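You operate a simulated robot arm through the tools that you are given. There is no shell and no other tool.

You run a simulated two-armed robot. Do the job below in one go: nothing can be reset, and whatever is moved stays where it is left.

Task
Change the beader to the smooth teal wheel and bead the short black duct at depth 2.
Fine: the fluted wheel goes into the CRIMP cup; the other short ducts stay.

It is judged by the outcome, as a careful person would: the job done as asked, and still so three seconds after it is handed in. It fails if anything else is knocked over, pushed out of place, dropped, spilled or broken.

Robot
Two 7-joint arms with fingered hands on one trunk that stands fixed in place. Base frame: the origin is at the foot of the trunk, x ahead of it, y to its left, z up. Readings come in mm, rad, newtons and seconds.
The left shoulder is at [59, 173, 1229], the right one opposite. With the tool pointing down near the work surface each hand reaches from about 400 to 780 mm from the base axis, measured 20 degrees to its own side. Payload 3.5 kg a hand.
The TCP of each hand is the grasp point between the finger pads, 30 mm short of the fingertips. In the tool frame z runs along the fingers and y along their closing line. Largest opening 104 mm; the body of the gripper starts 35 mm behind the TCP. The gripper is a hand of 3 fingers: y runs from the thumb to the fingers, the wrist lies at [-15, -104, -178] in the tool frame, and closing takes about 1.5 s.
Orientation is that of the tool frame in the base frame, as [roll, pitch, yaw] about the fixed x, y, z axes, in that order (R = Rz(yaw) Ry(pitch) Rx(roll)). With the fingers straight down and the wrist toward the robot, the tool's x, y and z point along [0, 1, 0], [1, 0, 0] and [0, 0, -1] of the base frame.

Tools
- The arms move only by the tool play_rows. It takes "left_moves", "right_moves" or both (then of equal length, played together; a hand with none holds still); each is a list of rows, each a list of 7 numbers: the shift along the tool's x, y, z in mm, then the turn, a rotation vector about the tool's x, y, z in rad, then the opening, from 0 (shut) to 1 (fully open). In form: [[x, y, z, rx, ry, rz, grip], ...]. A call has 1 to 20 rows; each row shifts and turns the commanded pose from where the row before left it, along the tool's axes as they then stand. Rows are played at 5 a second. More than 50 mm and 0.15 rad between two rows, or a gripper value outside its range, and nothing of the call is played. A pose out of reach is approached as far as the arm can. The call stops where the force on the tool passes 40 N (or 10 N more than at its start, if that is more) or the arm is blocked; 0.2 s more then pass. Each finger travels about 72 mm/s and halts on what it meets, pressing with about 30 N; the grip force reading is that of the motor and also rises with nothing between the fingers. The clock runs only during rows and for 0.2 s after the last one: add rows that do not move to give the fingers time. The reply holds the time, the measured pose of the TCP, the force on the tool along the base axes, the opening and the grip force, in the units named above and with some noise, with the torque about the TCP (base axes, N m) and any sound that the robot's microphone picked up.
- Cameras (640 x 400 px; columns grow to the right, rows downward): "scene" is now at [141.9, -43.3, 1423.7]; the picture's right is [-0.48, -0.88, 0.00], its down [-0.33, 0.18, -0.93] and it looks along [0.81, -0.44, -0.38] (base axes); focal length 237 px, centre (320, 200). "left" rides on the left gripper at [-64, -94, -117] in its tool frame; the picture's right is [-0.72, -0.33, 0.61], its down [0.64, -0.65, 0.40] and it looks along [0.27, 0.68, 0.68] (tool axes); focal length 238 px, centre (320, 200). "right" rides on the right gripper at [64, -94, -117] in its tool frame; the picture's right is [-0.72, 0.33, -0.61], its down [-0.64, -0.65, 0.40] and it looks along [-0.27, 0.68, 0.68] (tool axes); focal length 238 px, centre (320, 200). There is no depth. A picture from a camera that has moved, and an enlarged one, comes with that camera's place and axes in the base frame and with its lens.
- capture(camera): a new picture of that camera. It takes no simulated time.
- raise_lower(by): slides the trunk up (or, below 0, down) by that many mm; the arms and the scene camera ride with it, the base frame stays. It gives what a move gives, with no picture.
- hand_shape(shape, hand): the hand has 3 fingers and takes this shape, open, in about a second: jaw (thumb against the fingers, like two jaws); tri (thumb and two fingers); tip (a fingertip pinch); poke (one finger out to press); point (the index stretched); flat (the hand flat); cup (the hand cupped); fist (a fist). The gripper value then closes the fingers along that shape, each until it touches; the sizes above hold for jaw. It gives what a move gives, with no picture.
- head_to(pan, tilt): turns the head with the scene camera to pan (to the left, within 1.501 rad either way) and tilt (down, from -0.506 to 1.204), counted from straight ahead of the robot. It gives what a move gives.
- inspect(camera, box): a new picture of the part [left, top, right, bottom] of that camera's present view, enlarged. It takes no simulated time.
- job_done(): hands the job in; it is judged then, once.

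Nothing tells you positions but the pictures and the camera data. Unless the task says otherwise, let go and move clear before handing in.

The tools are called as name(argument=value, ...) on one line, values as JSON. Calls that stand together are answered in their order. play_rows: Moves the arms, as the interface text tells. Its arguments: {"type":"object","properties":{"left_moves":{"type":"array","items":{"type":"array","items":{"type":"number"}}},"right_moves":{"type":"array","items":{"type":"array","items":{"type":"number"}}}},"required":[]} The other tools are called the same way: raise_lower (by) slides the trunk up or down; hand_shape (shape, hand) gives the hand a shape; head_to (pan, tilt) turns the head that bears the scene camera; capture (camera) takes a picture; inspect (camera, box) takes an enlarged picture of a part of a camera's view; job_done () hands the job in.

At the start:

```text
time_s: 0.0
left_tcp_pos: [405.3, -63.7, 1353.0]
left_ee_rot: [3.14, 0.0, 1.573]
left_force: [0.4, -0.1, 0.2]
left_wrist_torque: [0.0, -0.01, 0.0]
left_grip_width: 103.8
left_gripper_force: 0.1
left_shape: jaw
right_tcp_pos: [352.7, -396.6, 1384.5]
right_ee_rot: [3.14, 0.0, 1.572]
right_force: [-0.2, -0.1, 0.0]
right_wrist_torque: [0.03, 0.02, -0.01]
right_grip_width: 103.6
right_gripper_force: 0.1
right_shape: jaw
trunk travel left (down, up): [-325.0, 429.0]
head pan, tilt: [-0.501, 0.389]
```

scene: 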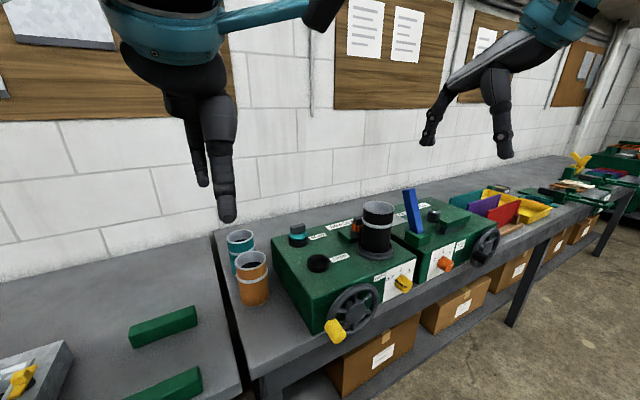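
right: 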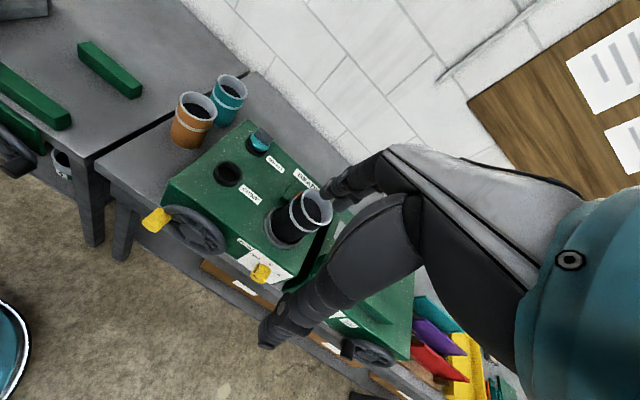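
left: 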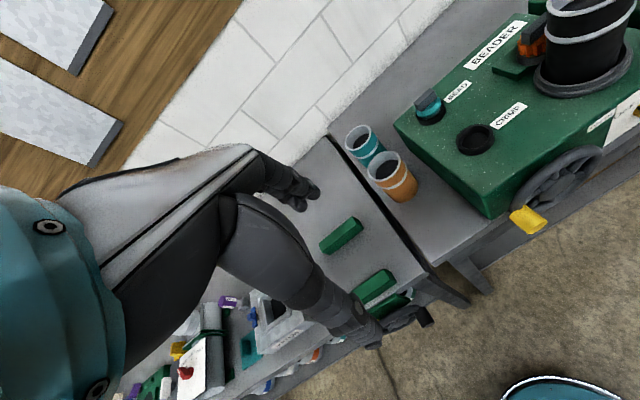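

I see a green beader box on the bench with a black duct on it, an orange and a teal duct beside it, and two cups (BEAD with a teal wheel, CRIMP empty). I'll look closer before moving.

inspect(camera="scene", box=[220, 170, 420, 350])

inspect(camera="left", box=[380, 0, 640, 240])

inspect(camera="right", box=[140, 70, 420, 370])

inspect(camera="scene", box=[370, 160, 560, 300])

```text
2.22 times, centred on (320, 260) of scene
camera zoom: at [141.9, -43.3, 1423.7], right [-0.48, -0.88, 0.0], down [-0.33, 0.18, -0.93], along [0.81, -0.44, -0.38], focal length 527 px, centre (320, 67)
```

zoom: 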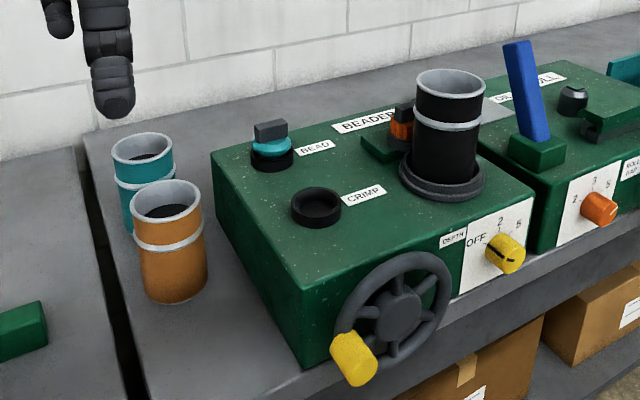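

```text
1.67 times, centred on (510, 120) of left
camera zoom: at [310.9, -127.4, 1469.1], right [-0.33, -0.72, -0.61], down [-0.65, 0.64, -0.4], along [0.68, 0.27, -0.68], focal length 397 px, centre (3, 333)
```

zoom: 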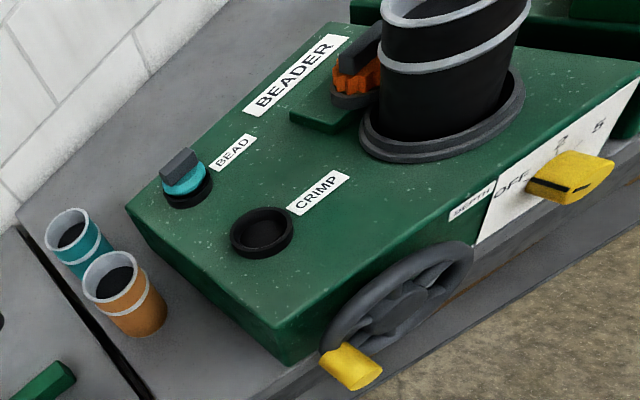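

```text
1.33 times, centred on (280, 220) of right
camera zoom: at [258.5, -332.8, 1499.6], right [0.33, -0.72, 0.61], down [-0.65, -0.64, -0.4], along [0.68, -0.27, -0.68], focal length 318 px, centre (373, 173)
```

zoom: 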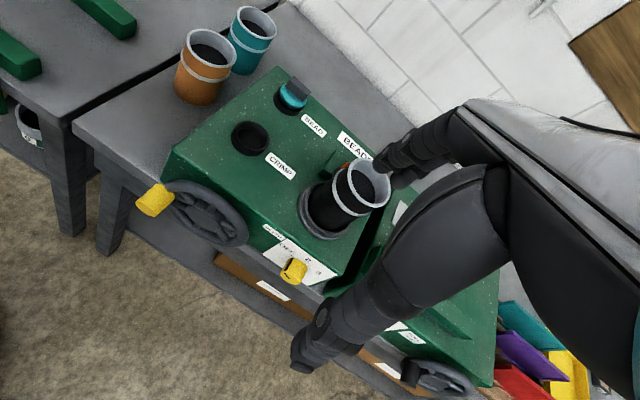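

```text
2.86 times, centred on (465, 230) of scene
camera zoom: at [141.9, -43.3, 1423.7], right [-0.48, -0.88, 0.0], down [-0.33, 0.18, -0.93], along [0.81, -0.44, -0.38], focal length 678 px, centre (-94, 114)
```

zoom: 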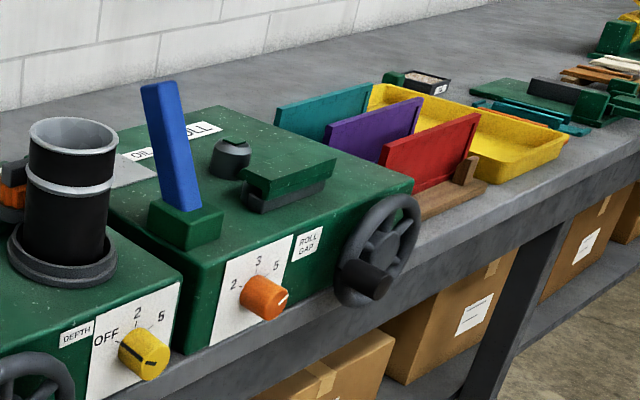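

The beader's box sits roughly at x 493–769, y −212…−545, top z≈1030. The orange wheel is mounted beside the black duct, and the crank is on the front. I'll clear the left arm and bring the right camera in for a closer look.

play_rows(left_moves=[[50, 0, 0, 0, 0, 0, 1], [50, 0, 0, 0, 0, 0, 1], [50, 0, 0, 0, 0, 0, 1], [50, 0, 0, 0, 0, 0, 1], [50, 0, 0, 0, 0, 0, 1], [0, 0, 0, 0, 0, 0, 1], [0, 0, 0, 0, 0, 0, 1]], right_moves=[[0, 0, 0, 0, 0, 0, 1], [30, 0, 0, 0, 0, 0, 1], [30, 0, 0, 0, 0, 0, 1], [40, 0, 10, 0, 0, 0, 1], [40, 0, 20, 0, 0, 0, 1], [0, 0, 20, 0, 0, 0, 1], [0, 0, 20, 0, 0, 0, 1]])

capture(camera="right")

capture(camera="scene")

```text
time_s: 1.6
left_tcp_pos: [406.7, 187.5, 1356.0]
left_ee_rot: [3.14, 0.0, 1.574]
left_force: [-0.1, 0.7, -0.7]
left_wrist_torque: [0.0, -0.02, 0.02]
left_grip_width: 103.6
left_gripper_force: 0.1
left_shape: jaw
right_tcp_pos: [351.3, -255.9, 1312.1]
right_ee_rot: [3.141, -0.002, 1.571]
right_force: [0.0, 0.8, -0.4]
right_wrist_torque: [0.01, -0.04, -0.03]
right_grip_width: 103.7
right_gripper_force: 0.1
right_shape: jaw
trunk travel left (down, up): [-325.0, 429.0]
head pan, tilt: [-0.501, 0.389]
```

```text
taken
camera right: at [256.5, -191.7, 1428.5], right [0.33, -0.72, 0.61], down [-0.65, -0.64, -0.4], along [0.68, -0.27, -0.68], focal length 238 px, centre (320, 200)
```

right: 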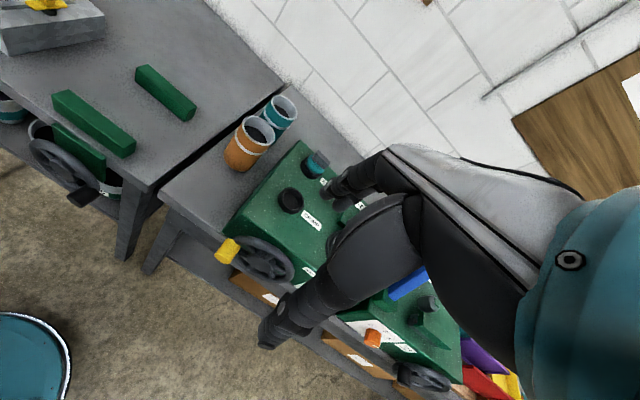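

```text
taken
camera scene: at [141.9, -42.4, 1423.7], right [-0.48, -0.88, 0.0], down [-0.33, 0.18, -0.93], along [0.81, -0.44, -0.38], focal length 237 px, centre (320, 200)
```

scene: 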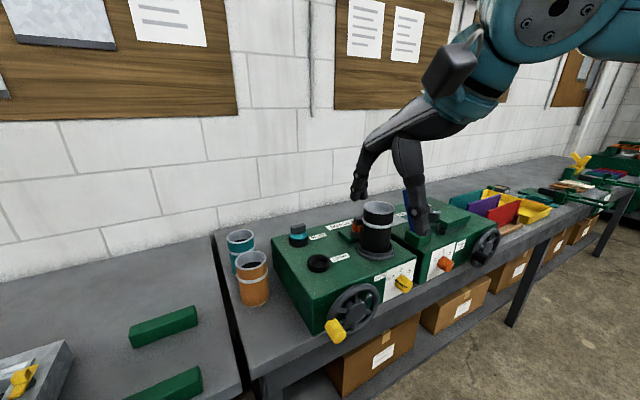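

The right hand blocks its own view, but the left camera's clear side faces the beader. I'll send the right arm back out and bring the left camera over the machine to see the wheels and dial.

play_rows(left_moves=[[0, 0, 0, 0, 0, 0, 1], [0, 0, 0, 0, 0, 0, 1], [-50, 0, 0, 0, 0, 0, 1], [-50, 0, 0, 0, 0, 0, 1], [-50, 0, 0, 0, 0, 0, 1], [-50, 0, 0, 0, 0, 0, 1], [-50, 0, 0, 0, 0, 0, 1], [-50, 30, 0, 0, 0, 0, 1], [-30, 40, 30, 0, 0, 0, 1], [0, 20, 40, 0, 0, 0, 1], [0, 0, 0, 0, 0, 0, 1]], right_moves=[[-50, 0, -20, 0, 0, 0, 1], [-50, 0, -20, 0, 0, 0, 1], [-50, 0, -20, 0, 0, 0, 1], [-50, 0, -10, 0, 0, 0, 1], [0, 0, 0, 0, 0, 0, 1], [0, 0, 0, 0, 0, 0, 1], [0, 0, 0, 0, 0, 0, 1], [0, 0, 0, 0, 0, 0, 1], [0, 0, 0, 0, 0, 0, 1], [0, 0, 0, 0, 0, 0, 1], [0, 0, 0, 0, 0, 0, 1]])

capture(camera="left")

inspect(camera="left", box=[400, 0, 640, 240])

capture(camera="right")

```text
refused: row 1 steps farther than a row can; nothing moved
```

```text
taken
camera left: at [313.1, 123.3, 1469.6], right [-0.33, -0.72, -0.61], down [-0.65, 0.64, -0.4], along [0.68, 0.27, -0.68], focal length 238 px, centre (320, 200)
```

left: 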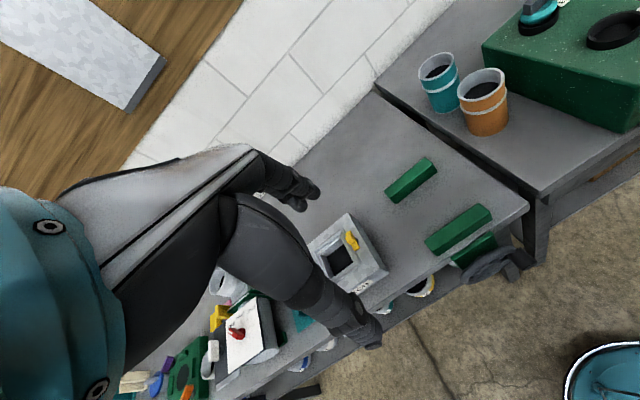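

```text
1.67 times, centred on (520, 120) of left
camera zoom: at [313.1, 123.3, 1469.6], right [-0.33, -0.72, -0.61], down [-0.65, 0.64, -0.4], along [0.68, 0.27, -0.68], focal length 397 px, centre (-13, 333)
```

zoom: 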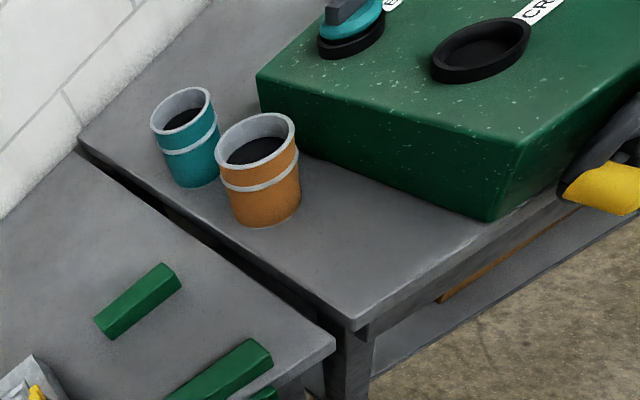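

```text
taken
camera right: at [256.5, -191.7, 1428.5], right [0.33, -0.72, 0.61], down [-0.65, -0.64, -0.4], along [0.68, -0.27, -0.68], focal length 238 px, centre (320, 200)
```

right: 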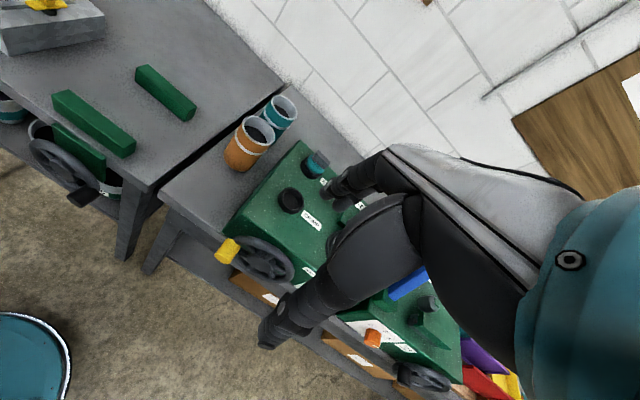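

The step limit is on the combined length, so nothing moved. I'll send the same route with smaller rows.

play_rows(left_moves=[[0, 0, 0, 0, 0, 0, 1], [0, 0, 0, 0, 0, 0, 1], [0, 0, 0, 0, 0, 0, 1], [-48, 0, 0, 0, 0, 0, 1], [-48, 0, 0, 0, 0, 0, 1], [-48, 0, 0, 0, 0, 0, 1], [-48, 0, 0, 0, 0, 0, 1], [-48, 0, 0, 0, 0, 0, 1], [-40, 25, 0, 0, 0, 0, 1], [-40, 25, 0, 0, 0, 0, 1], [-20, 30, 25, 0, 0, 0, 1], [0, 20, 40, 0, 0, 0, 1], [0, 0, 0, 0, 0, 0, 1]], right_moves=[[-40, 0, -20, 0, 0, 0, 1], [-40, 0, -20, 0, 0, 0, 1], [-40, 0, -20, 0, 0, 0, 1], [-40, 0, -10, 0, 0, 0, 1], [-40, 0, 0, 0, 0, 0, 1], [0, 0, 0, 0, 0, 0, 1], [0, 0, 0, 0, 0, 0, 1], [0, 0, 0, 0, 0, 0, 1], [0, 0, 0, 0, 0, 0, 1], [0, 0, 0, 0, 0, 0, 1], [0, 0, 0, 0, 0, 0, 1], [0, 0, 0, 0, 0, 0, 1], [0, 0, 0, 0, 0, 0, 1]])

capture(camera="left")

inspect(camera="left", box=[400, 0, 640, 240])

capture(camera="right")

```text
time_s: 4.4
left_tcp_pos: [501.9, -149.9, 1291.7]
left_ee_rot: [3.141, 0.0, 1.572]
left_force: [0.6, -0.1, -0.4]
left_wrist_torque: [0.01, 0.0, -0.01]
left_grip_width: 103.9
left_gripper_force: 0.1
left_shape: jaw
left hand out of reach, approached as far as the arm can: row 11
right_tcp_pos: [351.6, -457.3, 1385.9]
right_ee_rot: [3.14, -0.001, 1.571]
right_force: [-0.1, -0.2, 0.6]
right_wrist_torque: [0.01, 0.0, -0.03]
right_grip_width: 103.6
right_gripper_force: 0.1
right_shape: jaw
trunk travel left (down, up): [-325.0, 429.0]
head pan, tilt: [-0.501, 0.389]
```

```text
taken
camera left: at [407.9, -213.7, 1406.6], right [-0.32, -0.72, -0.61], down [-0.65, 0.64, -0.41], along [0.68, 0.27, -0.68], focal length 238 px, centre (320, 200)
```

left: 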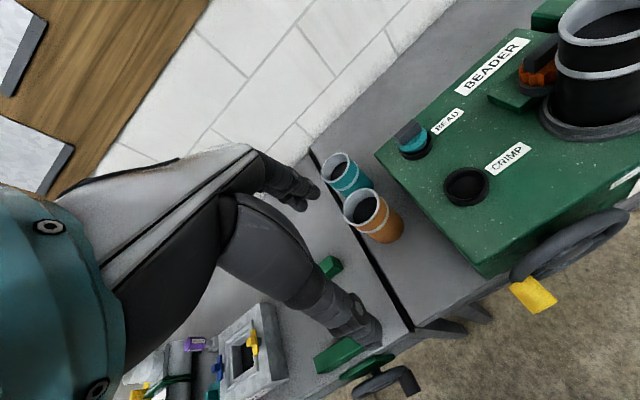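

```text
1.67 times, centred on (520, 120) of left
camera zoom: at [407.9, -213.7, 1406.6], right [-0.32, -0.72, -0.61], down [-0.65, 0.64, -0.41], along [0.68, 0.27, -0.68], focal length 397 px, centre (-13, 333)
```

zoom: 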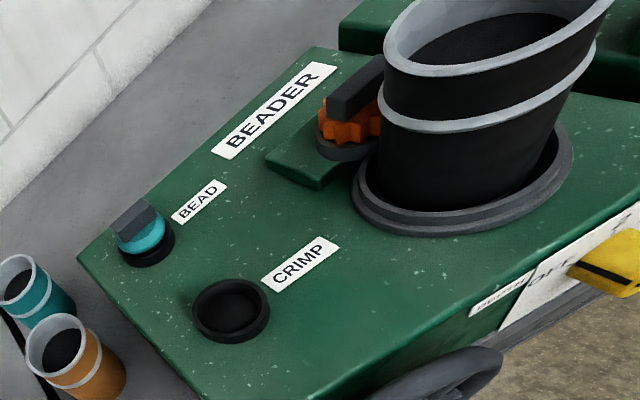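

```text
taken
camera right: at [256.6, -392.4, 1501.3], right [0.33, -0.72, 0.61], down [-0.65, -0.64, -0.41], along [0.68, -0.27, -0.68], focal length 238 px, centre (320, 200)
```

right: 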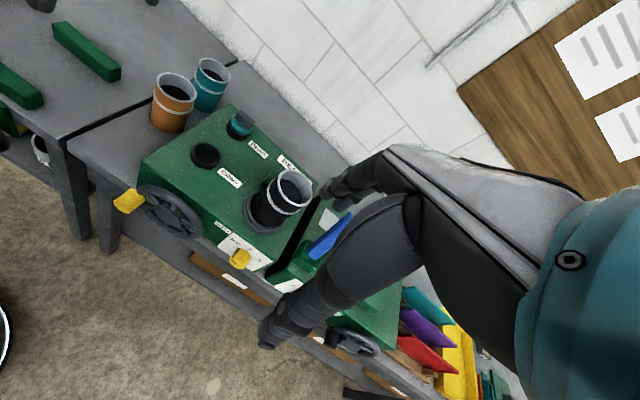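

The layout is much clearer now. I'll zoom in hard on the wheels' grip blocks, the holder and the dial.

inspect(camera="left", box=[480, 10, 600, 100])

inspect(camera="left", box=[380, 90, 520, 220])

inspect(camera="right", box=[170, 100, 340, 290])

inspect(camera="scene", box=[320, 180, 460, 300])

```text
4.44 times, centred on (540, 55) of left
camera zoom: at [407.9, -213.7, 1406.6], right [-0.32, -0.72, -0.61], down [-0.65, 0.64, -0.41], along [0.68, 0.27, -0.68], focal length 1059 px, centre (-658, 844)
```

zoom: 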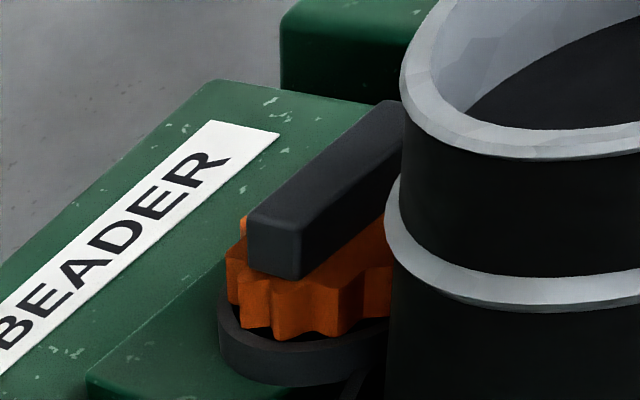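

```text
3.08 times, centred on (450, 155) of left
camera zoom: at [407.9, -213.7, 1406.6], right [-0.32, -0.72, -0.61], down [-0.65, 0.64, -0.41], along [0.68, 0.27, -0.68], focal length 733 px, centre (-80, 338)
```

zoom: 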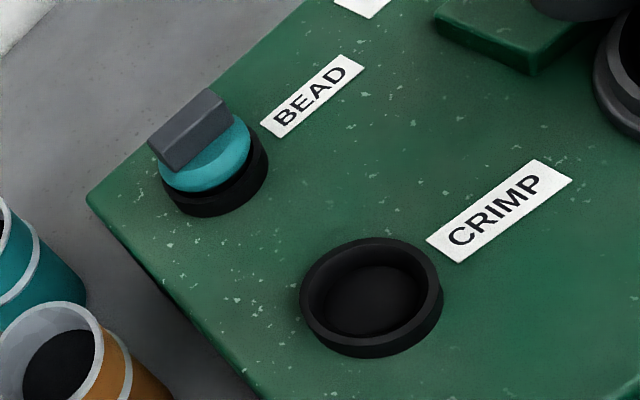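

```text
2.11 times, centred on (255, 195) of right
camera zoom: at [256.6, -392.4, 1501.3], right [0.33, -0.72, 0.61], down [-0.65, -0.64, -0.41], along [0.68, -0.27, -0.68], focal length 502 px, centre (457, 210)
```

zoom: 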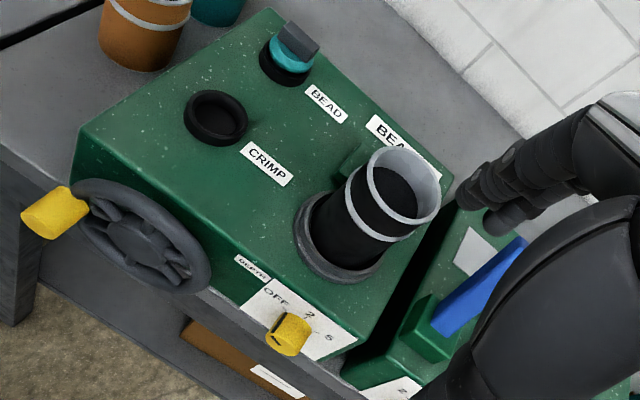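

```text
3.33 times, centred on (390, 240) of scene
camera zoom: at [140.3, -43.3, 1423.9], right [-0.48, -0.88, 0.0], down [-0.33, 0.18, -0.93], along [0.81, -0.44, -0.38], focal length 791 px, centre (87, 67)
```

zoom: 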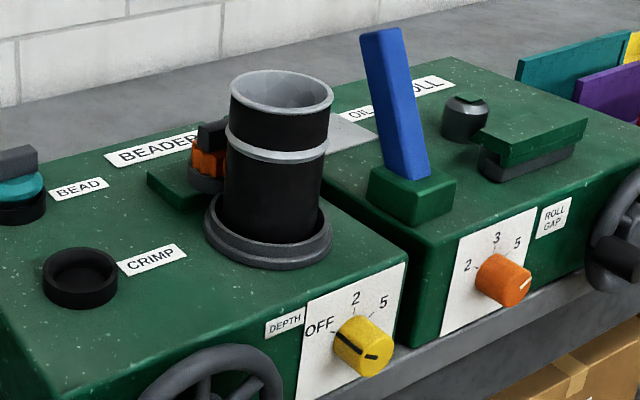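

From combining views: BEAD cup ≈(725,−290), CRIMP cup ≈(600,−290, rim 1029), black duct ≈(577,−466, top ≈1164), and the mounted orange wheel ≈(655,−465) with its grip block long in y and top ≈1098. I'll withdraw the left arm and turn the right hand so its wrist is on the +y side, away from the duct, to test reach above the orange wheel.

play_rows(left_moves=[[0, -30, -20, 0, 0, 0, 1], [20, -40, -20, 0, 0, 0, 1], [45, -15, -10, 0, 0, 0, 1], [48, 0, 0, 0, 0, 0, 1], [48, 0, 0, 0, 0, 0, 1], [48, 0, 0, 0, 0, 0, 1], [48, 0, 0, 0, 0, 0, 1], [48, 0, 0, 0, 0, 0, 1], [0, 0, 0, 0, 0, 0, 1], [0, 0, 0, 0, 0, 0, 1], [0, 0, 0, 0, 0, 0, 1], [0, 0, 0, 0, 0, 0, 1]], right_moves=[[0, 0, 0, 0, 0, 0, 1], [0, 0, 0, 0, 0, 0.143, 1], [0, 0, 0, 0, 0, 0.143, 1], [0, 0, 0, 0, 0, 0.143, 1], [0, 0, 0, 0, 0, 0.143, 1], [0, 0, 0, 0, 0, 0.143, 1], [0, 0, 0, 0, 0, 0.143, 1], [0, 0, 0, 0, 0, 0.143, 1], [0, 0, 0, 0, 0, 0.143, 1], [0, 0, 0, 0, 0, 0.143, 1], [0, 0, 0, 0, 0, 0.143, 1], [0, 0, 0, 0, 0, 0.141, 1]])

capture(camera="scene")

capture(camera="right")

```text
time_s: 7.0
left_tcp_pos: [418.8, 152.0, 1339.7]
left_ee_rot: [3.14, 0.001, 1.574]
left_force: [0.3, 0.6, 0.3]
left_wrist_torque: [0.02, -0.03, 0.0]
left_grip_width: 103.9
left_gripper_force: 0.0
left_shape: jaw
right_tcp_pos: [353.9, -455.7, 1383.8]
right_ee_rot: [-3.141, -0.001, -0.003]
right_force: [0.6, -0.4, -0.3]
right_wrist_torque: [0.03, 0.04, 0.01]
right_grip_width: 103.7
right_gripper_force: 0.0
right_shape: jaw
trunk travel left (down, up): [-325.0, 429.0]
head pan, tilt: [-0.501, 0.389]
```

```text
taken
camera scene: at [142.3, -43.2, 1423.6], right [-0.48, -0.88, 0.0], down [-0.33, 0.18, -0.92], along [0.81, -0.44, -0.38], focal length 237 px, centre (320, 200)
```

scene: 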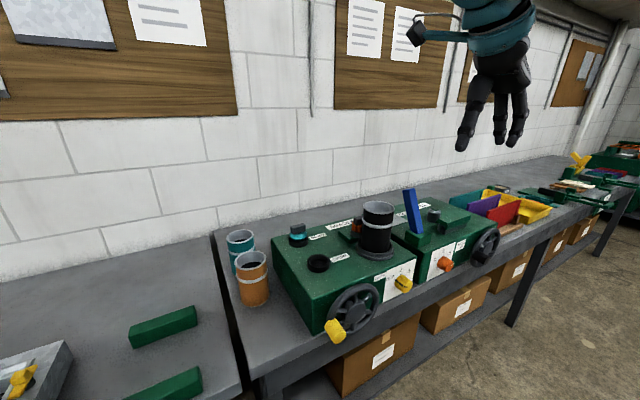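

```text
taken
camera right: at [416.7, -362.2, 1499.3], right [-0.72, -0.32, 0.61], down [-0.64, 0.65, -0.4], along [-0.27, -0.68, -0.68], focal length 238 px, centre (320, 200)
```

right: 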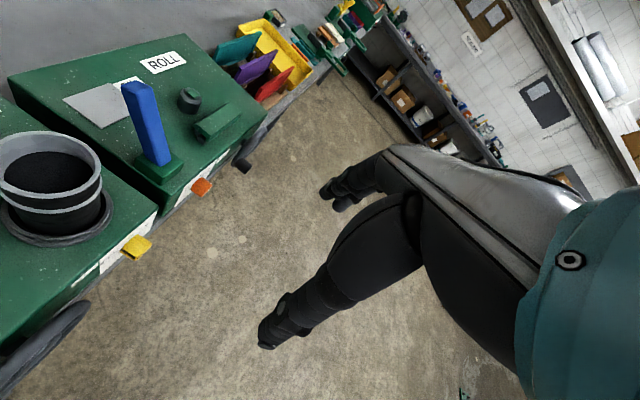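

The hand has turned as wanted. Next I'll move it out to a safe height above the orange wheel to test reach.

play_rows(right_moves=[[45, 0, 0, 0, 0, 0, 1], [45, 0, 0, 0, 0, 0, 1], [45, 9, 0, 0, 0, 0, 1], [45, 0, 20, 0, 0, 0, 1], [45, 0, 20, 0, 0, 0, 1], [40, 0, 25, 0, 0, 0, 1], [36, 0, 30, 0, 0, 0, 1], [0, 0, 30, 0, 0, 0, 1], [0, 0, 0, 0, 0, 0, 1], [0, 0, 0, 0, 0, 0, 1]])

capture(camera="scene")

capture(camera="right")

```text
time_s: 9.2
left_tcp_pos: [417.1, 152.5, 1338.4]
left_ee_rot: [-3.141, -0.001, 1.573]
left_force: [0.3, 0.3, 0.5]
left_wrist_torque: [-0.01, -0.04, 0.03]
left_grip_width: 103.6
left_gripper_force: 0.1
left_shape: jaw
right_tcp_pos: [543.7, -484.5, 1295.1]
right_ee_rot: [-3.141, 0.001, -0.001]
right_force: [-0.5, 0.0, 1.1]
right_wrist_torque: [-0.01, 0.01, -0.04]
right_grip_width: 103.7
right_gripper_force: 0.1
right_shape: jaw
right hand out of reach, approached as far as the arm can: row 4, 5, 6, 7
trunk travel left (down, up): [-325.0, 429.0]
head pan, tilt: [-0.501, 0.389]
```

```text
taken
camera scene: at [141.7, -43.4, 1423.7], right [-0.48, -0.88, 0.0], down [-0.33, 0.18, -0.93], along [0.81, -0.44, -0.38], focal length 237 px, centre (320, 200)
```

scene: 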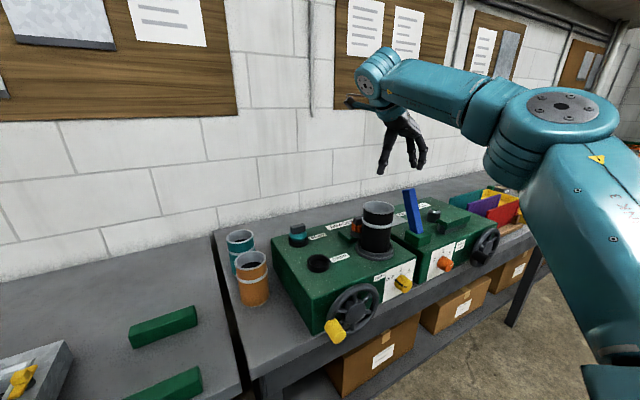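

```text
taken
camera right: at [607.8, -390.6, 1410.3], right [-0.72, -0.33, 0.61], down [-0.64, 0.65, -0.4], along [-0.27, -0.68, -0.68], focal length 238 px, centre (320, 200)
```

right: 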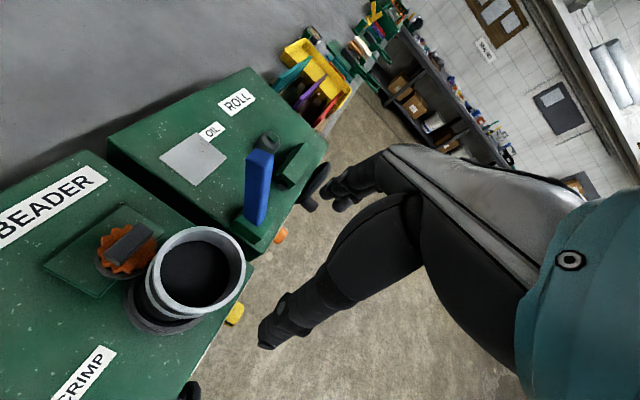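

Straight-down reach with the wrist fully to the side runs out at about x≈545. From this pose the right camera sees the fluted wheel well, so I'll zoom in there and on the hand itself.

inspect(camera="right", box=[40, 180, 270, 350])

inspect(camera="scene", box=[320, 30, 460, 270])

inspect(camera="left", box=[100, 120, 420, 380])

```text
2.35 times, centred on (155, 265) of right
camera zoom: at [607.8, -390.6, 1410.3], right [-0.72, -0.33, 0.61], down [-0.64, 0.65, -0.4], along [-0.27, -0.68, -0.68], focal length 561 px, centre (708, 47)
```

zoom: 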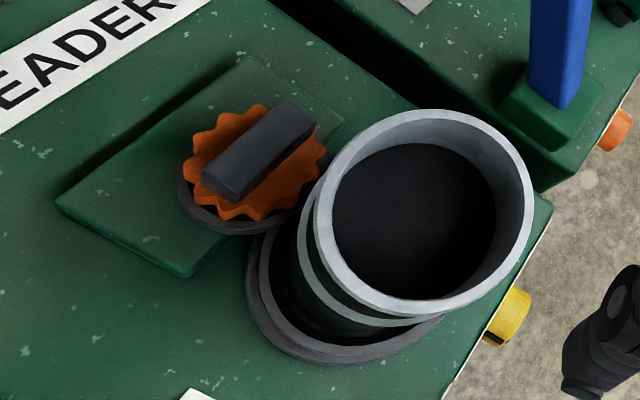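

```text
1.67 times, centred on (390, 150) of scene
camera zoom: at [141.7, -43.4, 1423.7], right [-0.48, -0.88, 0.0], down [-0.33, 0.18, -0.93], along [0.81, -0.44, -0.38], focal length 395 px, centre (203, 283)
```

zoom: 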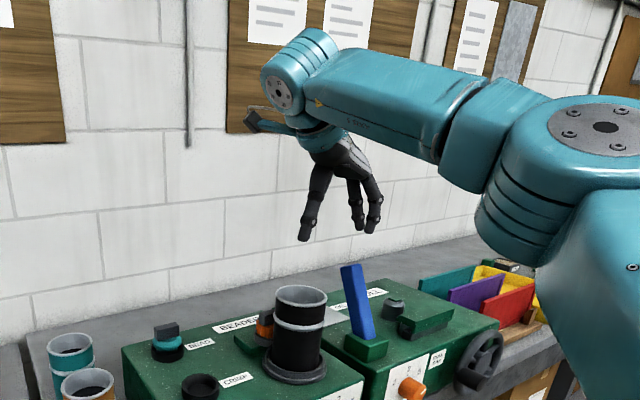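

```text
1.54 times, centred on (260, 250) of left
camera zoom: at [323.8, 88.5, 1456.3], right [-0.33, -0.72, -0.61], down [-0.65, 0.64, -0.4], along [0.68, 0.27, -0.68], focal length 367 px, centre (412, 123)
```

zoom: 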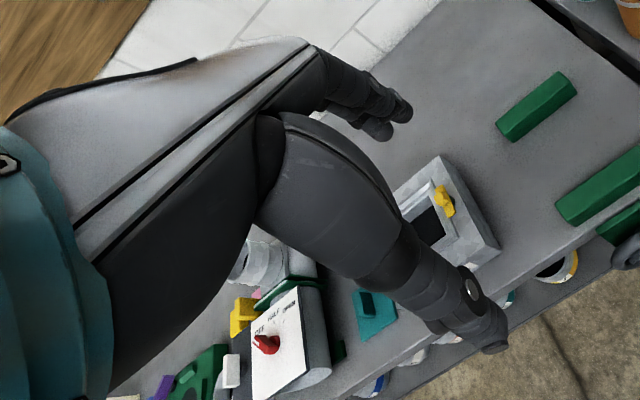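

The overhead view puts the fluted wheel's block at (654,−466) and the duct at ≈(587,−467, top ≈1155), so the duct is too close to take the wheel past it. My plan is to park the duct on the bench at ≈(555,−140), swap the wheels, then put it back. First I'll raise the trunk for reach and take station above the duct.

raise_lower(by=100)

play_rows(right_moves=[[0, -10, 45, 0, 0, 0, 1], [0, -7, 45, 0, 0, 0, 1], [20, 0, 30, 0, 0, 0, 1], [22, 0, 30, 0, 0, 0, 1], [0, 0, 0, 0, 0, 0, 1], [0, 0, 0, 0, 0, 0, 1]])

capture(camera="scene")

capture(camera="right")

```text
time_s: 10.5
left_tcp_pos: [418.7, 156.5, 1437.4]
left_ee_rot: [3.141, 0.0, 1.571]
left_force: [0.8, 0.3, -0.5]
left_wrist_torque: [0.03, 0.02, 0.01]
left_grip_width: 103.6
left_gripper_force: 0.0
left_shape: jaw
right_tcp_pos: [544.8, -484.6, 1394.0]
right_ee_rot: [-3.141, 0.001, 0.001]
right_force: [0.6, 0.3, 0.1]
right_wrist_torque: [-0.01, 0.02, -0.01]
right_grip_width: 104.1
right_gripper_force: 0.0
right_shape: jaw
trunk travel left (down, up): [-425.0, 329.0]
head pan, tilt: [-0.501, 0.389]
```

```text
time_s: 11.9
left_tcp_pos: [419.2, 155.6, 1438.7]
left_ee_rot: [-3.141, 0.0, 1.572]
left_force: [0.5, -0.3, 0.5]
left_wrist_torque: [0.03, 0.02, -0.05]
left_grip_width: 104.2
left_gripper_force: 0.0
left_shape: jaw
right_tcp_pos: [586.7, -468.4, 1242.3]
right_ee_rot: [3.142, 0.0, 0.001]
right_force: [0.0, -0.9, 0.6]
right_wrist_torque: [0.0, 0.01, 0.0]
right_grip_width: 103.5
right_gripper_force: 0.1
right_shape: jaw
trunk travel left (down, up): [-425.0, 329.0]
head pan, tilt: [-0.501, 0.389]
```

```text
taken
camera scene: at [115.3, -43.8, 1524.6], right [-0.48, -0.88, 0.0], down [-0.33, 0.18, -0.92], along [0.81, -0.44, -0.38], focal length 237 px, centre (320, 200)
```

scene: 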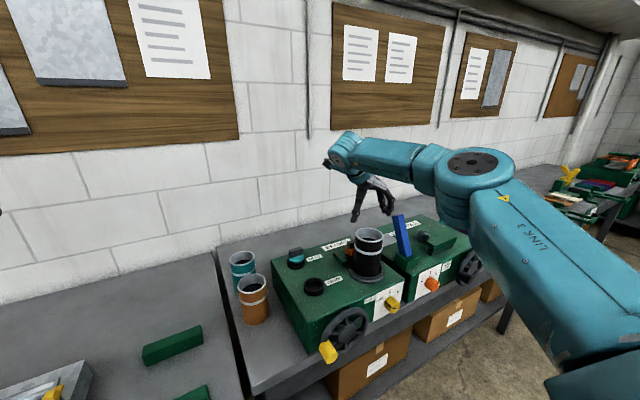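

```text
taken
camera right: at [649.6, -374.1, 1357.9], right [-0.72, -0.33, 0.61], down [-0.64, 0.65, -0.4], along [-0.27, -0.68, -0.68], focal length 238 px, centre (320, 200)
```

right: 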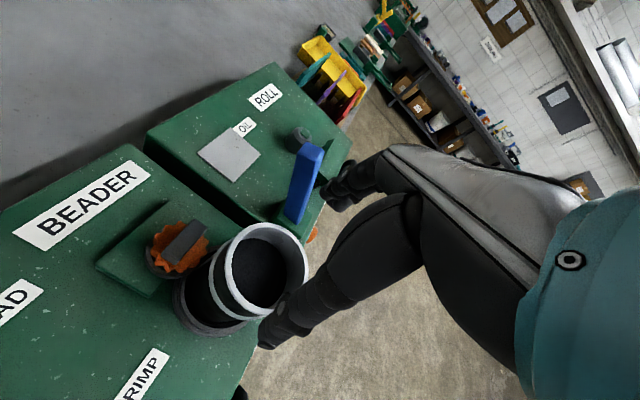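

The duct is directly below the open hand (centre ≈(584,−465)). I'll centre the hand and come down until the fingertips are just above the rim, then check.

play_rows(right_moves=[[-2.5, -3, 15, 0, 0, 0, 1], [0, 0, 15, 0, 0, 0, 1], [0, 0, 12, 0, 0, 0, 1], [0, 0, 0, 0, 0, 0, 1]])

inspect(camera="scene", box=[300, 120, 440, 300])

inspect(camera="right", box=[130, 180, 400, 400])

```text
time_s: 12.9
left_tcp_pos: [417.4, 155.9, 1439.6]
left_ee_rot: [3.141, -0.001, 1.572]
left_force: [-0.3, 0.5, 0.8]
left_wrist_torque: [-0.01, 0.03, -0.01]
left_grip_width: 103.7
left_gripper_force: 0.1
left_shape: jaw
right_tcp_pos: [581.9, -464.5, 1201.9]
right_ee_rot: [3.141, -0.001, 0.001]
right_force: [0.7, 0.7, 0.1]
right_wrist_torque: [0.01, 0.0, -0.01]
right_grip_width: 104.2
right_gripper_force: 0.1
right_shape: jaw
trunk travel left (down, up): [-425.0, 329.0]
head pan, tilt: [-0.501, 0.389]
```

```text
2.22 times, centred on (370, 210) of scene
camera zoom: at [114.7, -43.3, 1524.7], right [-0.48, -0.88, 0.0], down [-0.33, 0.18, -0.93], along [0.81, -0.44, -0.38], focal length 527 px, centre (209, 178)
```

zoom: 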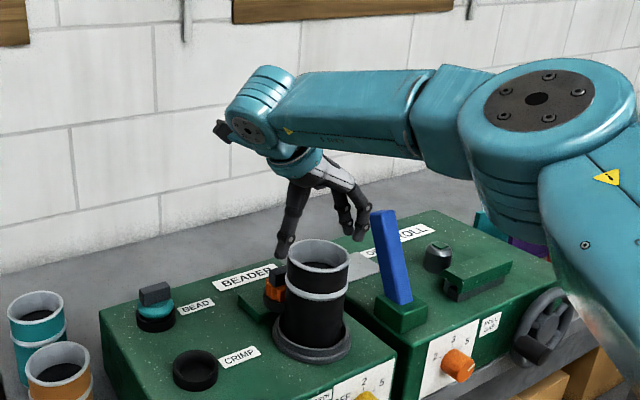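

```text
1.82 times, centred on (265, 290) of right
camera zoom: at [645.3, -370.2, 1317.5], right [-0.72, -0.33, 0.61], down [-0.64, 0.65, -0.4], along [-0.27, -0.68, -0.68], focal length 433 px, centre (420, 36)
```

zoom: 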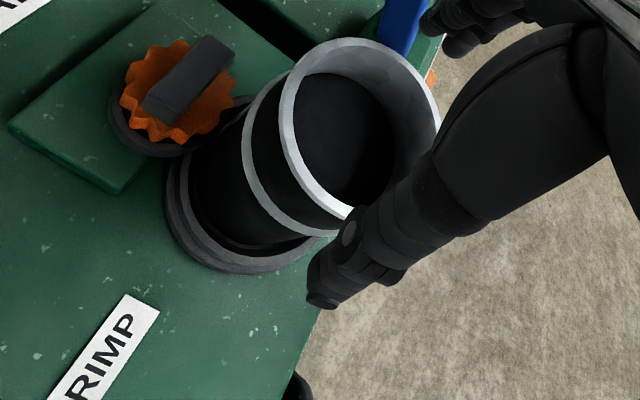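

Projection checks agree: the duct rim is at z≈1155, centre (584,−465), with the thumb and fingers either side of it. I'm lowering around the duct.

play_rows(right_moves=[[1.5, 0, 10, 0, 0, 0, 1], [0, 0, 12, 0, 0, 0, 1], [0, 0, 12, 0, 0, 0, 1], [0, 0, 12, 0, 0, 0, 1], [0, 0, 12, 0, 0, 0, 1], [0, 0, 9, 0, 0, 0, 1], [0, 0, 0, 0, 0, 0, 1]])

inspect(camera="scene", box=[300, 120, 440, 300])

inspect(camera="right", box=[130, 180, 400, 400])

```text
time_s: 14.5
left_tcp_pos: [417.6, 157.3, 1440.2]
left_ee_rot: [3.142, 0.001, 1.573]
left_force: [0.2, -0.1, -0.4]
left_wrist_torque: [0.02, 0.0, -0.02]
left_grip_width: 103.8
left_gripper_force: 0.0
left_shape: jaw
right_tcp_pos: [571.4, -464.8, 1140.0]
right_ee_rot: [3.139, -0.006, 0.0]
right_force: [2.9, -1.8, 14.1]
right_wrist_torque: [-0.05, -0.05, -0.02]
right_grip_width: 104.1
right_gripper_force: 0.2
right_shape: jaw
right hand out of reach, approached as far as the arm can: row 3, 5
trunk travel left (down, up): [-425.0, 329.0]
head pan, tilt: [-0.501, 0.389]
```

```text
2.22 times, centred on (370, 210) of scene
camera zoom: at [113.8, -42.7, 1524.9], right [-0.48, -0.88, 0.0], down [-0.33, 0.18, -0.93], along [0.81, -0.44, -0.38], focal length 527 px, centre (209, 178)
```

zoom: 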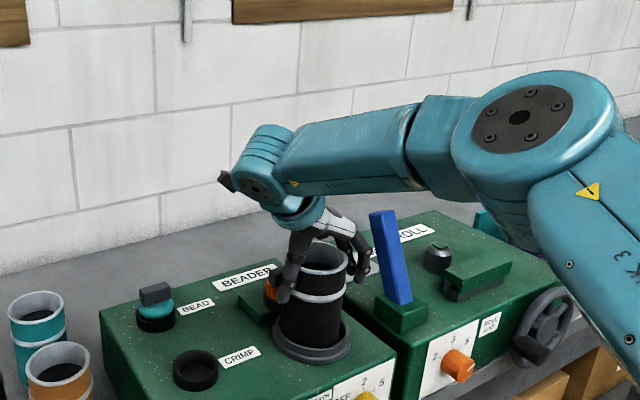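

```text
1.82 times, centred on (265, 290) of right
camera zoom: at [634.2, -370.8, 1256.5], right [-0.72, -0.33, 0.61], down [-0.64, 0.65, -0.41], along [-0.26, -0.69, -0.68], focal length 433 px, centre (420, 36)
```

zoom: 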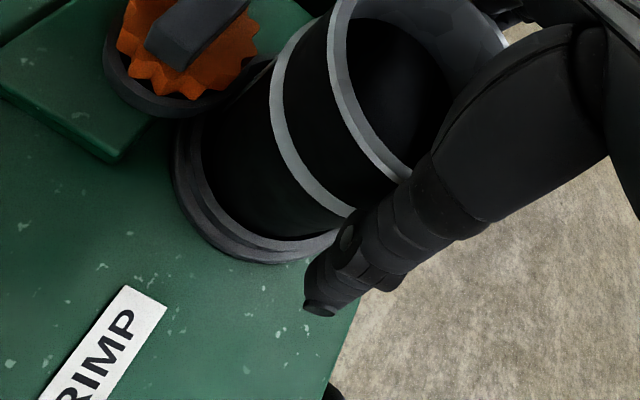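

The arm ran short (x 571) and something is resting on the rim (14 N up), so I won't grip off-centre. I'll back straight up clear of the duct and check it's still standing true.

play_rows(right_moves=[[0, 0, -12, 0, 0, 0, 1], [0, 0, -15, 0, 0, 0, 1], [0, 0, -20, 0, 0, 0, 1], [0, 0, -20, 0, 0, 0, 1], [0, 0, -20, 0, 0, 0, 1], [0, 0, 0, 0, 0, 0, 1]])

inspect(camera="scene", box=[300, 120, 440, 300])

inspect(camera="right", box=[130, 180, 400, 400])

```text
time_s: 15.9
left_tcp_pos: [418.3, 154.8, 1439.4]
left_ee_rot: [3.141, 0.001, 1.573]
left_force: [0.0, 0.1, 0.2]
left_wrist_torque: [0.0, 0.02, -0.01]
left_grip_width: 103.7
left_gripper_force: 0.0
left_shape: jaw
right_tcp_pos: [575.4, -465.8, 1225.0]
right_ee_rot: [-3.141, -0.001, 0.001]
right_force: [-0.2, -0.6, 0.1]
right_wrist_torque: [-0.03, 0.02, 0.01]
right_grip_width: 103.8
right_gripper_force: 0.0
right_shape: jaw
trunk travel left (down, up): [-425.0, 329.0]
head pan, tilt: [-0.501, 0.389]
```

```text
2.22 times, centred on (370, 210) of scene
camera zoom: at [114.8, -43.3, 1524.6], right [-0.48, -0.88, 0.0], down [-0.33, 0.18, -0.93], along [0.81, -0.44, -0.38], focal length 527 px, centre (209, 178)
```

zoom: 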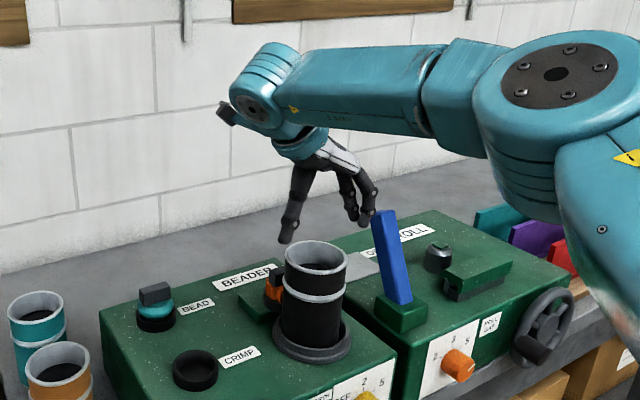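

```text
1.82 times, centred on (265, 290) of right
camera zoom: at [639.5, -371.0, 1341.5], right [-0.72, -0.33, 0.61], down [-0.64, 0.65, -0.4], along [-0.27, -0.68, -0.68], focal length 433 px, centre (420, 36)
```

zoom: 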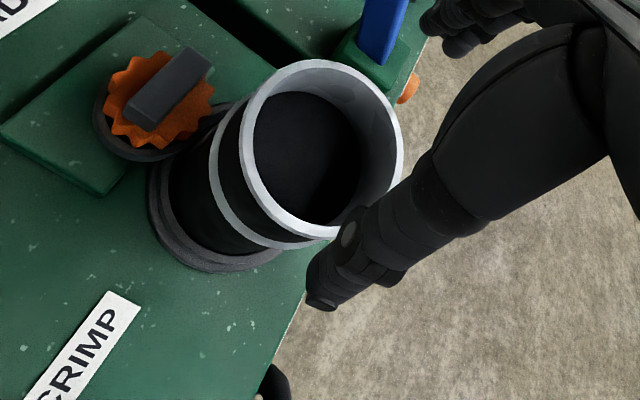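

The duct is still upright. I'll back the hand off, turn it to the wrist-toward-robot pose, which reaches more comfortably, and bring the trunk back down.

play_rows(right_moves=[[0, 0, -40, 0, 0, 0, 1], [-30, 0, -35, 0, 0, 0, 1], [-35, 0, -30, 0, 0, 0, 1], [-45, 0, 0, 0, 0, 0, 1], [0, 0, 0, 0, 0, -0.143, 1], [0, 0, 0, 0, 0, -0.143, 1], [0, 0, 0, 0, 0, -0.143, 1], [0, 0, 0, 0, 0, -0.143, 1], [0, 0, 0, 0, 0, -0.143, 1], [0, 0, 0, 0, 0, -0.143, 1], [0, 0, 0, 0, 0, -0.143, 1], [0, 0, 0, 0, 0, -0.143, 1], [0, 0, 0, 0, 0, -0.143, 1], [0, 0, 0, 0, 0, -0.143, 1], [0, 0, 0, 0, 0, -0.14, 1], [0, 0, 0, 0, 0, 0, 1]])

raise_lower(by=-100)

capture(camera="scene")

capture(camera="right")

```text
time_s: 19.3
left_tcp_pos: [418.3, 155.8, 1438.8]
left_ee_rot: [3.141, -0.001, 1.572]
left_force: [-0.3, 0.3, -0.4]
left_wrist_torque: [0.04, 0.0, 0.0]
left_grip_width: 103.7
left_gripper_force: 0.0
left_shape: jaw
right_tcp_pos: [463.8, -464.4, 1329.2]
right_ee_rot: [3.14, -0.003, 1.57]
right_force: [0.2, 0.1, 0.2]
right_wrist_torque: [0.0, -0.01, 0.01]
right_grip_width: 104.2
right_gripper_force: 0.0
right_shape: jaw
trunk travel left (down, up): [-425.0, 329.0]
head pan, tilt: [-0.501, 0.389]
```

```text
time_s: 20.7
left_tcp_pos: [418.3, 155.2, 1339.2]
left_ee_rot: [3.141, -0.002, 1.571]
left_force: [0.1, -0.1, 0.0]
left_wrist_torque: [0.01, 0.01, 0.0]
left_grip_width: 103.8
left_gripper_force: 0.0
left_shape: jaw
right_tcp_pos: [463.9, -465.4, 1230.1]
right_ee_rot: [3.138, 0.0, 1.571]
right_force: [-0.3, 0.1, 0.5]
right_wrist_torque: [0.02, -0.04, -0.04]
right_grip_width: 103.8
right_gripper_force: 0.2
right_shape: jaw
trunk travel left (down, up): [-325.0, 429.0]
head pan, tilt: [-0.501, 0.389]
```

```text
taken
camera scene: at [141.4, -43.2, 1423.8], right [-0.48, -0.88, 0.0], down [-0.33, 0.18, -0.93], along [0.81, -0.44, -0.38], focal length 237 px, centre (320, 200)
```

scene: 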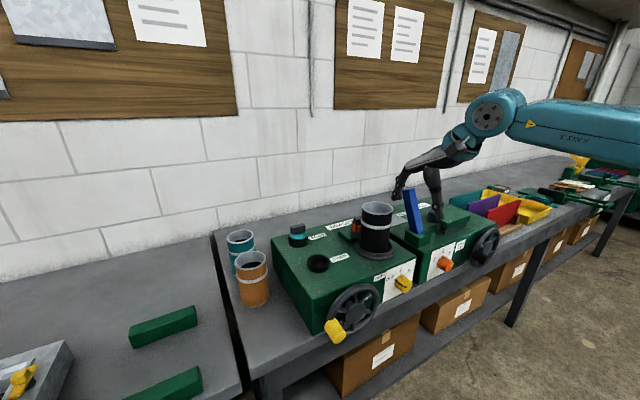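

```text
taken
camera right: at [369.7, -400.8, 1346.3], right [0.32, -0.72, 0.61], down [-0.65, -0.64, -0.41], along [0.69, -0.27, -0.68], focal length 238 px, centre (320, 200)
```

right: 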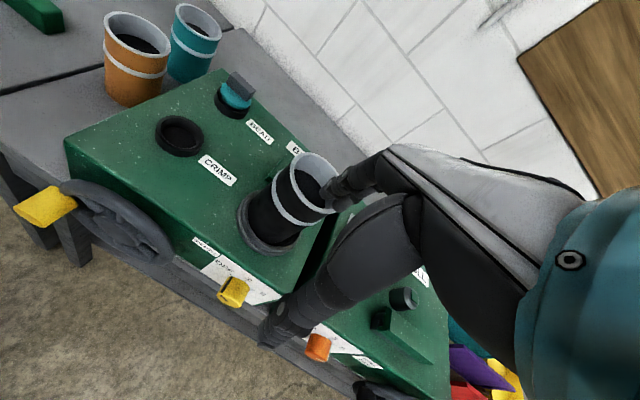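

The hand is back in the wrist-toward-robot pose with good reach. I'm moving over the duct at a clear height.

play_rows(right_moves=[[0, 40, 0, 0, 0, 0, 1], [0, 40, 0, 0, 0, 0, 1], [0, 40, 0, 0, 0, 0, 1], [0, 0, 15, 0, 0, 0, 1], [0, 0, 15, 0, 0, 0, 1], [0, 0, 0, 0, 0, 0, 1]])

inspect(camera="scene", box=[320, 120, 460, 300])

inspect(camera="right", box=[130, 100, 400, 350])

```text
time_s: 22.1
left_tcp_pos: [418.9, 157.0, 1338.3]
left_ee_rot: [-3.141, 0.0, 1.573]
left_force: [-0.2, 0.0, 0.2]
left_wrist_torque: [-0.01, 0.02, -0.01]
left_grip_width: 103.9
left_gripper_force: 0.0
left_shape: jaw
right_tcp_pos: [582.6, -467.1, 1198.2]
right_ee_rot: [3.14, 0.002, 1.569]
right_force: [0.0, 1.3, -0.6]
right_wrist_torque: [-0.05, 0.02, -0.02]
right_grip_width: 103.8
right_gripper_force: 0.0
right_shape: jaw
trunk travel left (down, up): [-325.0, 429.0]
head pan, tilt: [-0.501, 0.389]
```

```text
2.22 times, centred on (390, 210) of scene
camera zoom: at [141.2, -42.8, 1423.8], right [-0.48, -0.88, 0.0], down [-0.33, 0.18, -0.93], along [0.81, -0.44, -0.38], focal length 527 px, centre (164, 178)
```

zoom: 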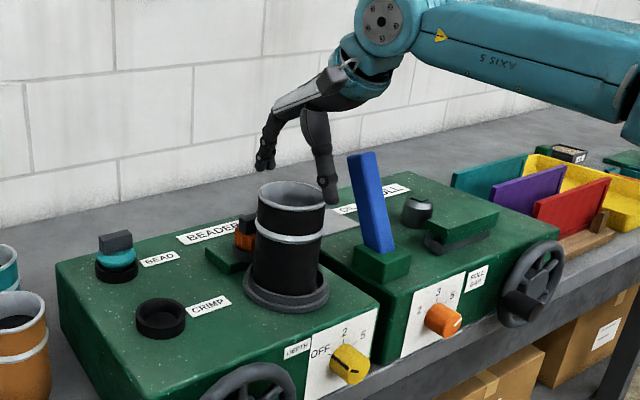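

```text
1.60 times, centred on (265, 225) of right
camera zoom: at [489.5, -402.4, 1314.0], right [0.32, -0.72, 0.61], down [-0.65, -0.64, -0.41], along [0.68, -0.27, -0.68], focal length 381 px, centre (408, 160)
```

zoom: 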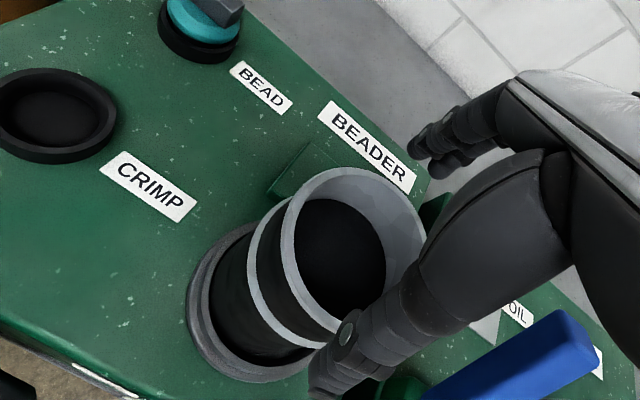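

Everything projects consistently: thumb in front, fingers behind, and the hand centred over the duct to within a couple of mm. I'm lowering to a shallow grip, with tips ≈30 mm below the rim.

play_rows(right_moves=[[1, 1, 10, 0, 0, 0, 1], [0, 0, 10, 0, 0, 0, 1], [0, 0, 10, 0, 0, 0, 1], [0, 0, 10, 0, 0, 0, 1], [0, 0, 0, 0, 0, 0, 1]])

inspect(camera="scene", box=[320, 120, 460, 300])

inspect(camera="right", box=[130, 100, 400, 350])

```text
time_s: 23.3
left_tcp_pos: [418.7, 156.1, 1339.4]
left_ee_rot: [3.141, 0.002, 1.571]
left_force: [-0.3, 0.2, -0.4]
left_wrist_torque: [-0.04, 0.0, 0.04]
left_grip_width: 103.8
left_gripper_force: 0.1
left_shape: jaw
right_tcp_pos: [587.1, -463.9, 1158.0]
right_ee_rot: [-3.141, 0.001, 1.571]
right_force: [-1.1, -0.6, 1.1]
right_wrist_torque: [-0.01, 0.03, -0.01]
right_grip_width: 103.8
right_gripper_force: 0.1
right_shape: jaw
trunk travel left (down, up): [-325.0, 429.0]
head pan, tilt: [-0.501, 0.389]
```

```text
2.22 times, centred on (390, 210) of scene
camera zoom: at [141.8, -43.2, 1423.7], right [-0.48, -0.88, 0.0], down [-0.33, 0.18, -0.93], along [0.81, -0.44, -0.38], focal length 527 px, centre (164, 178)
```

zoom: 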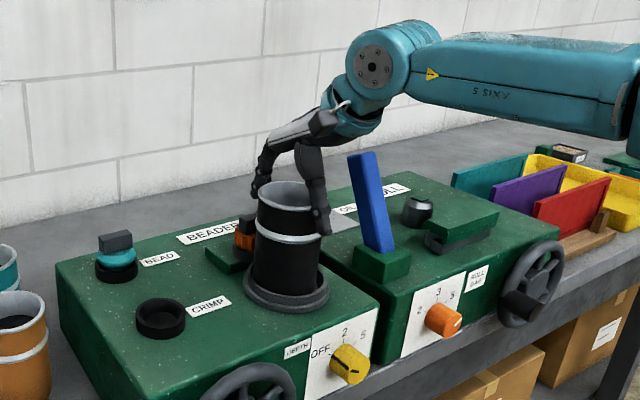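

```text
1.60 times, centred on (265, 225) of right
camera zoom: at [491.6, -400.1, 1274.2], right [0.33, -0.72, 0.61], down [-0.65, -0.64, -0.4], along [0.68, -0.27, -0.68], focal length 381 px, centre (408, 160)
```

zoom: 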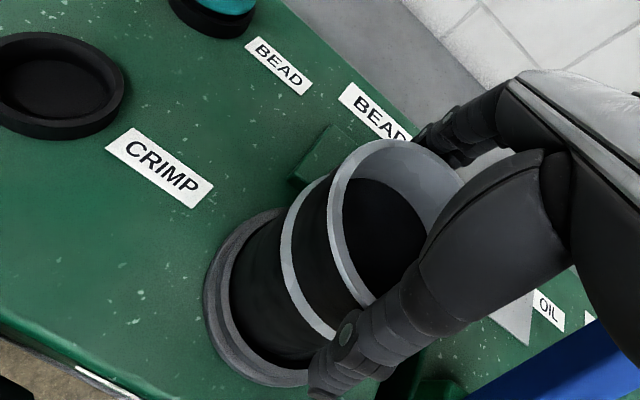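

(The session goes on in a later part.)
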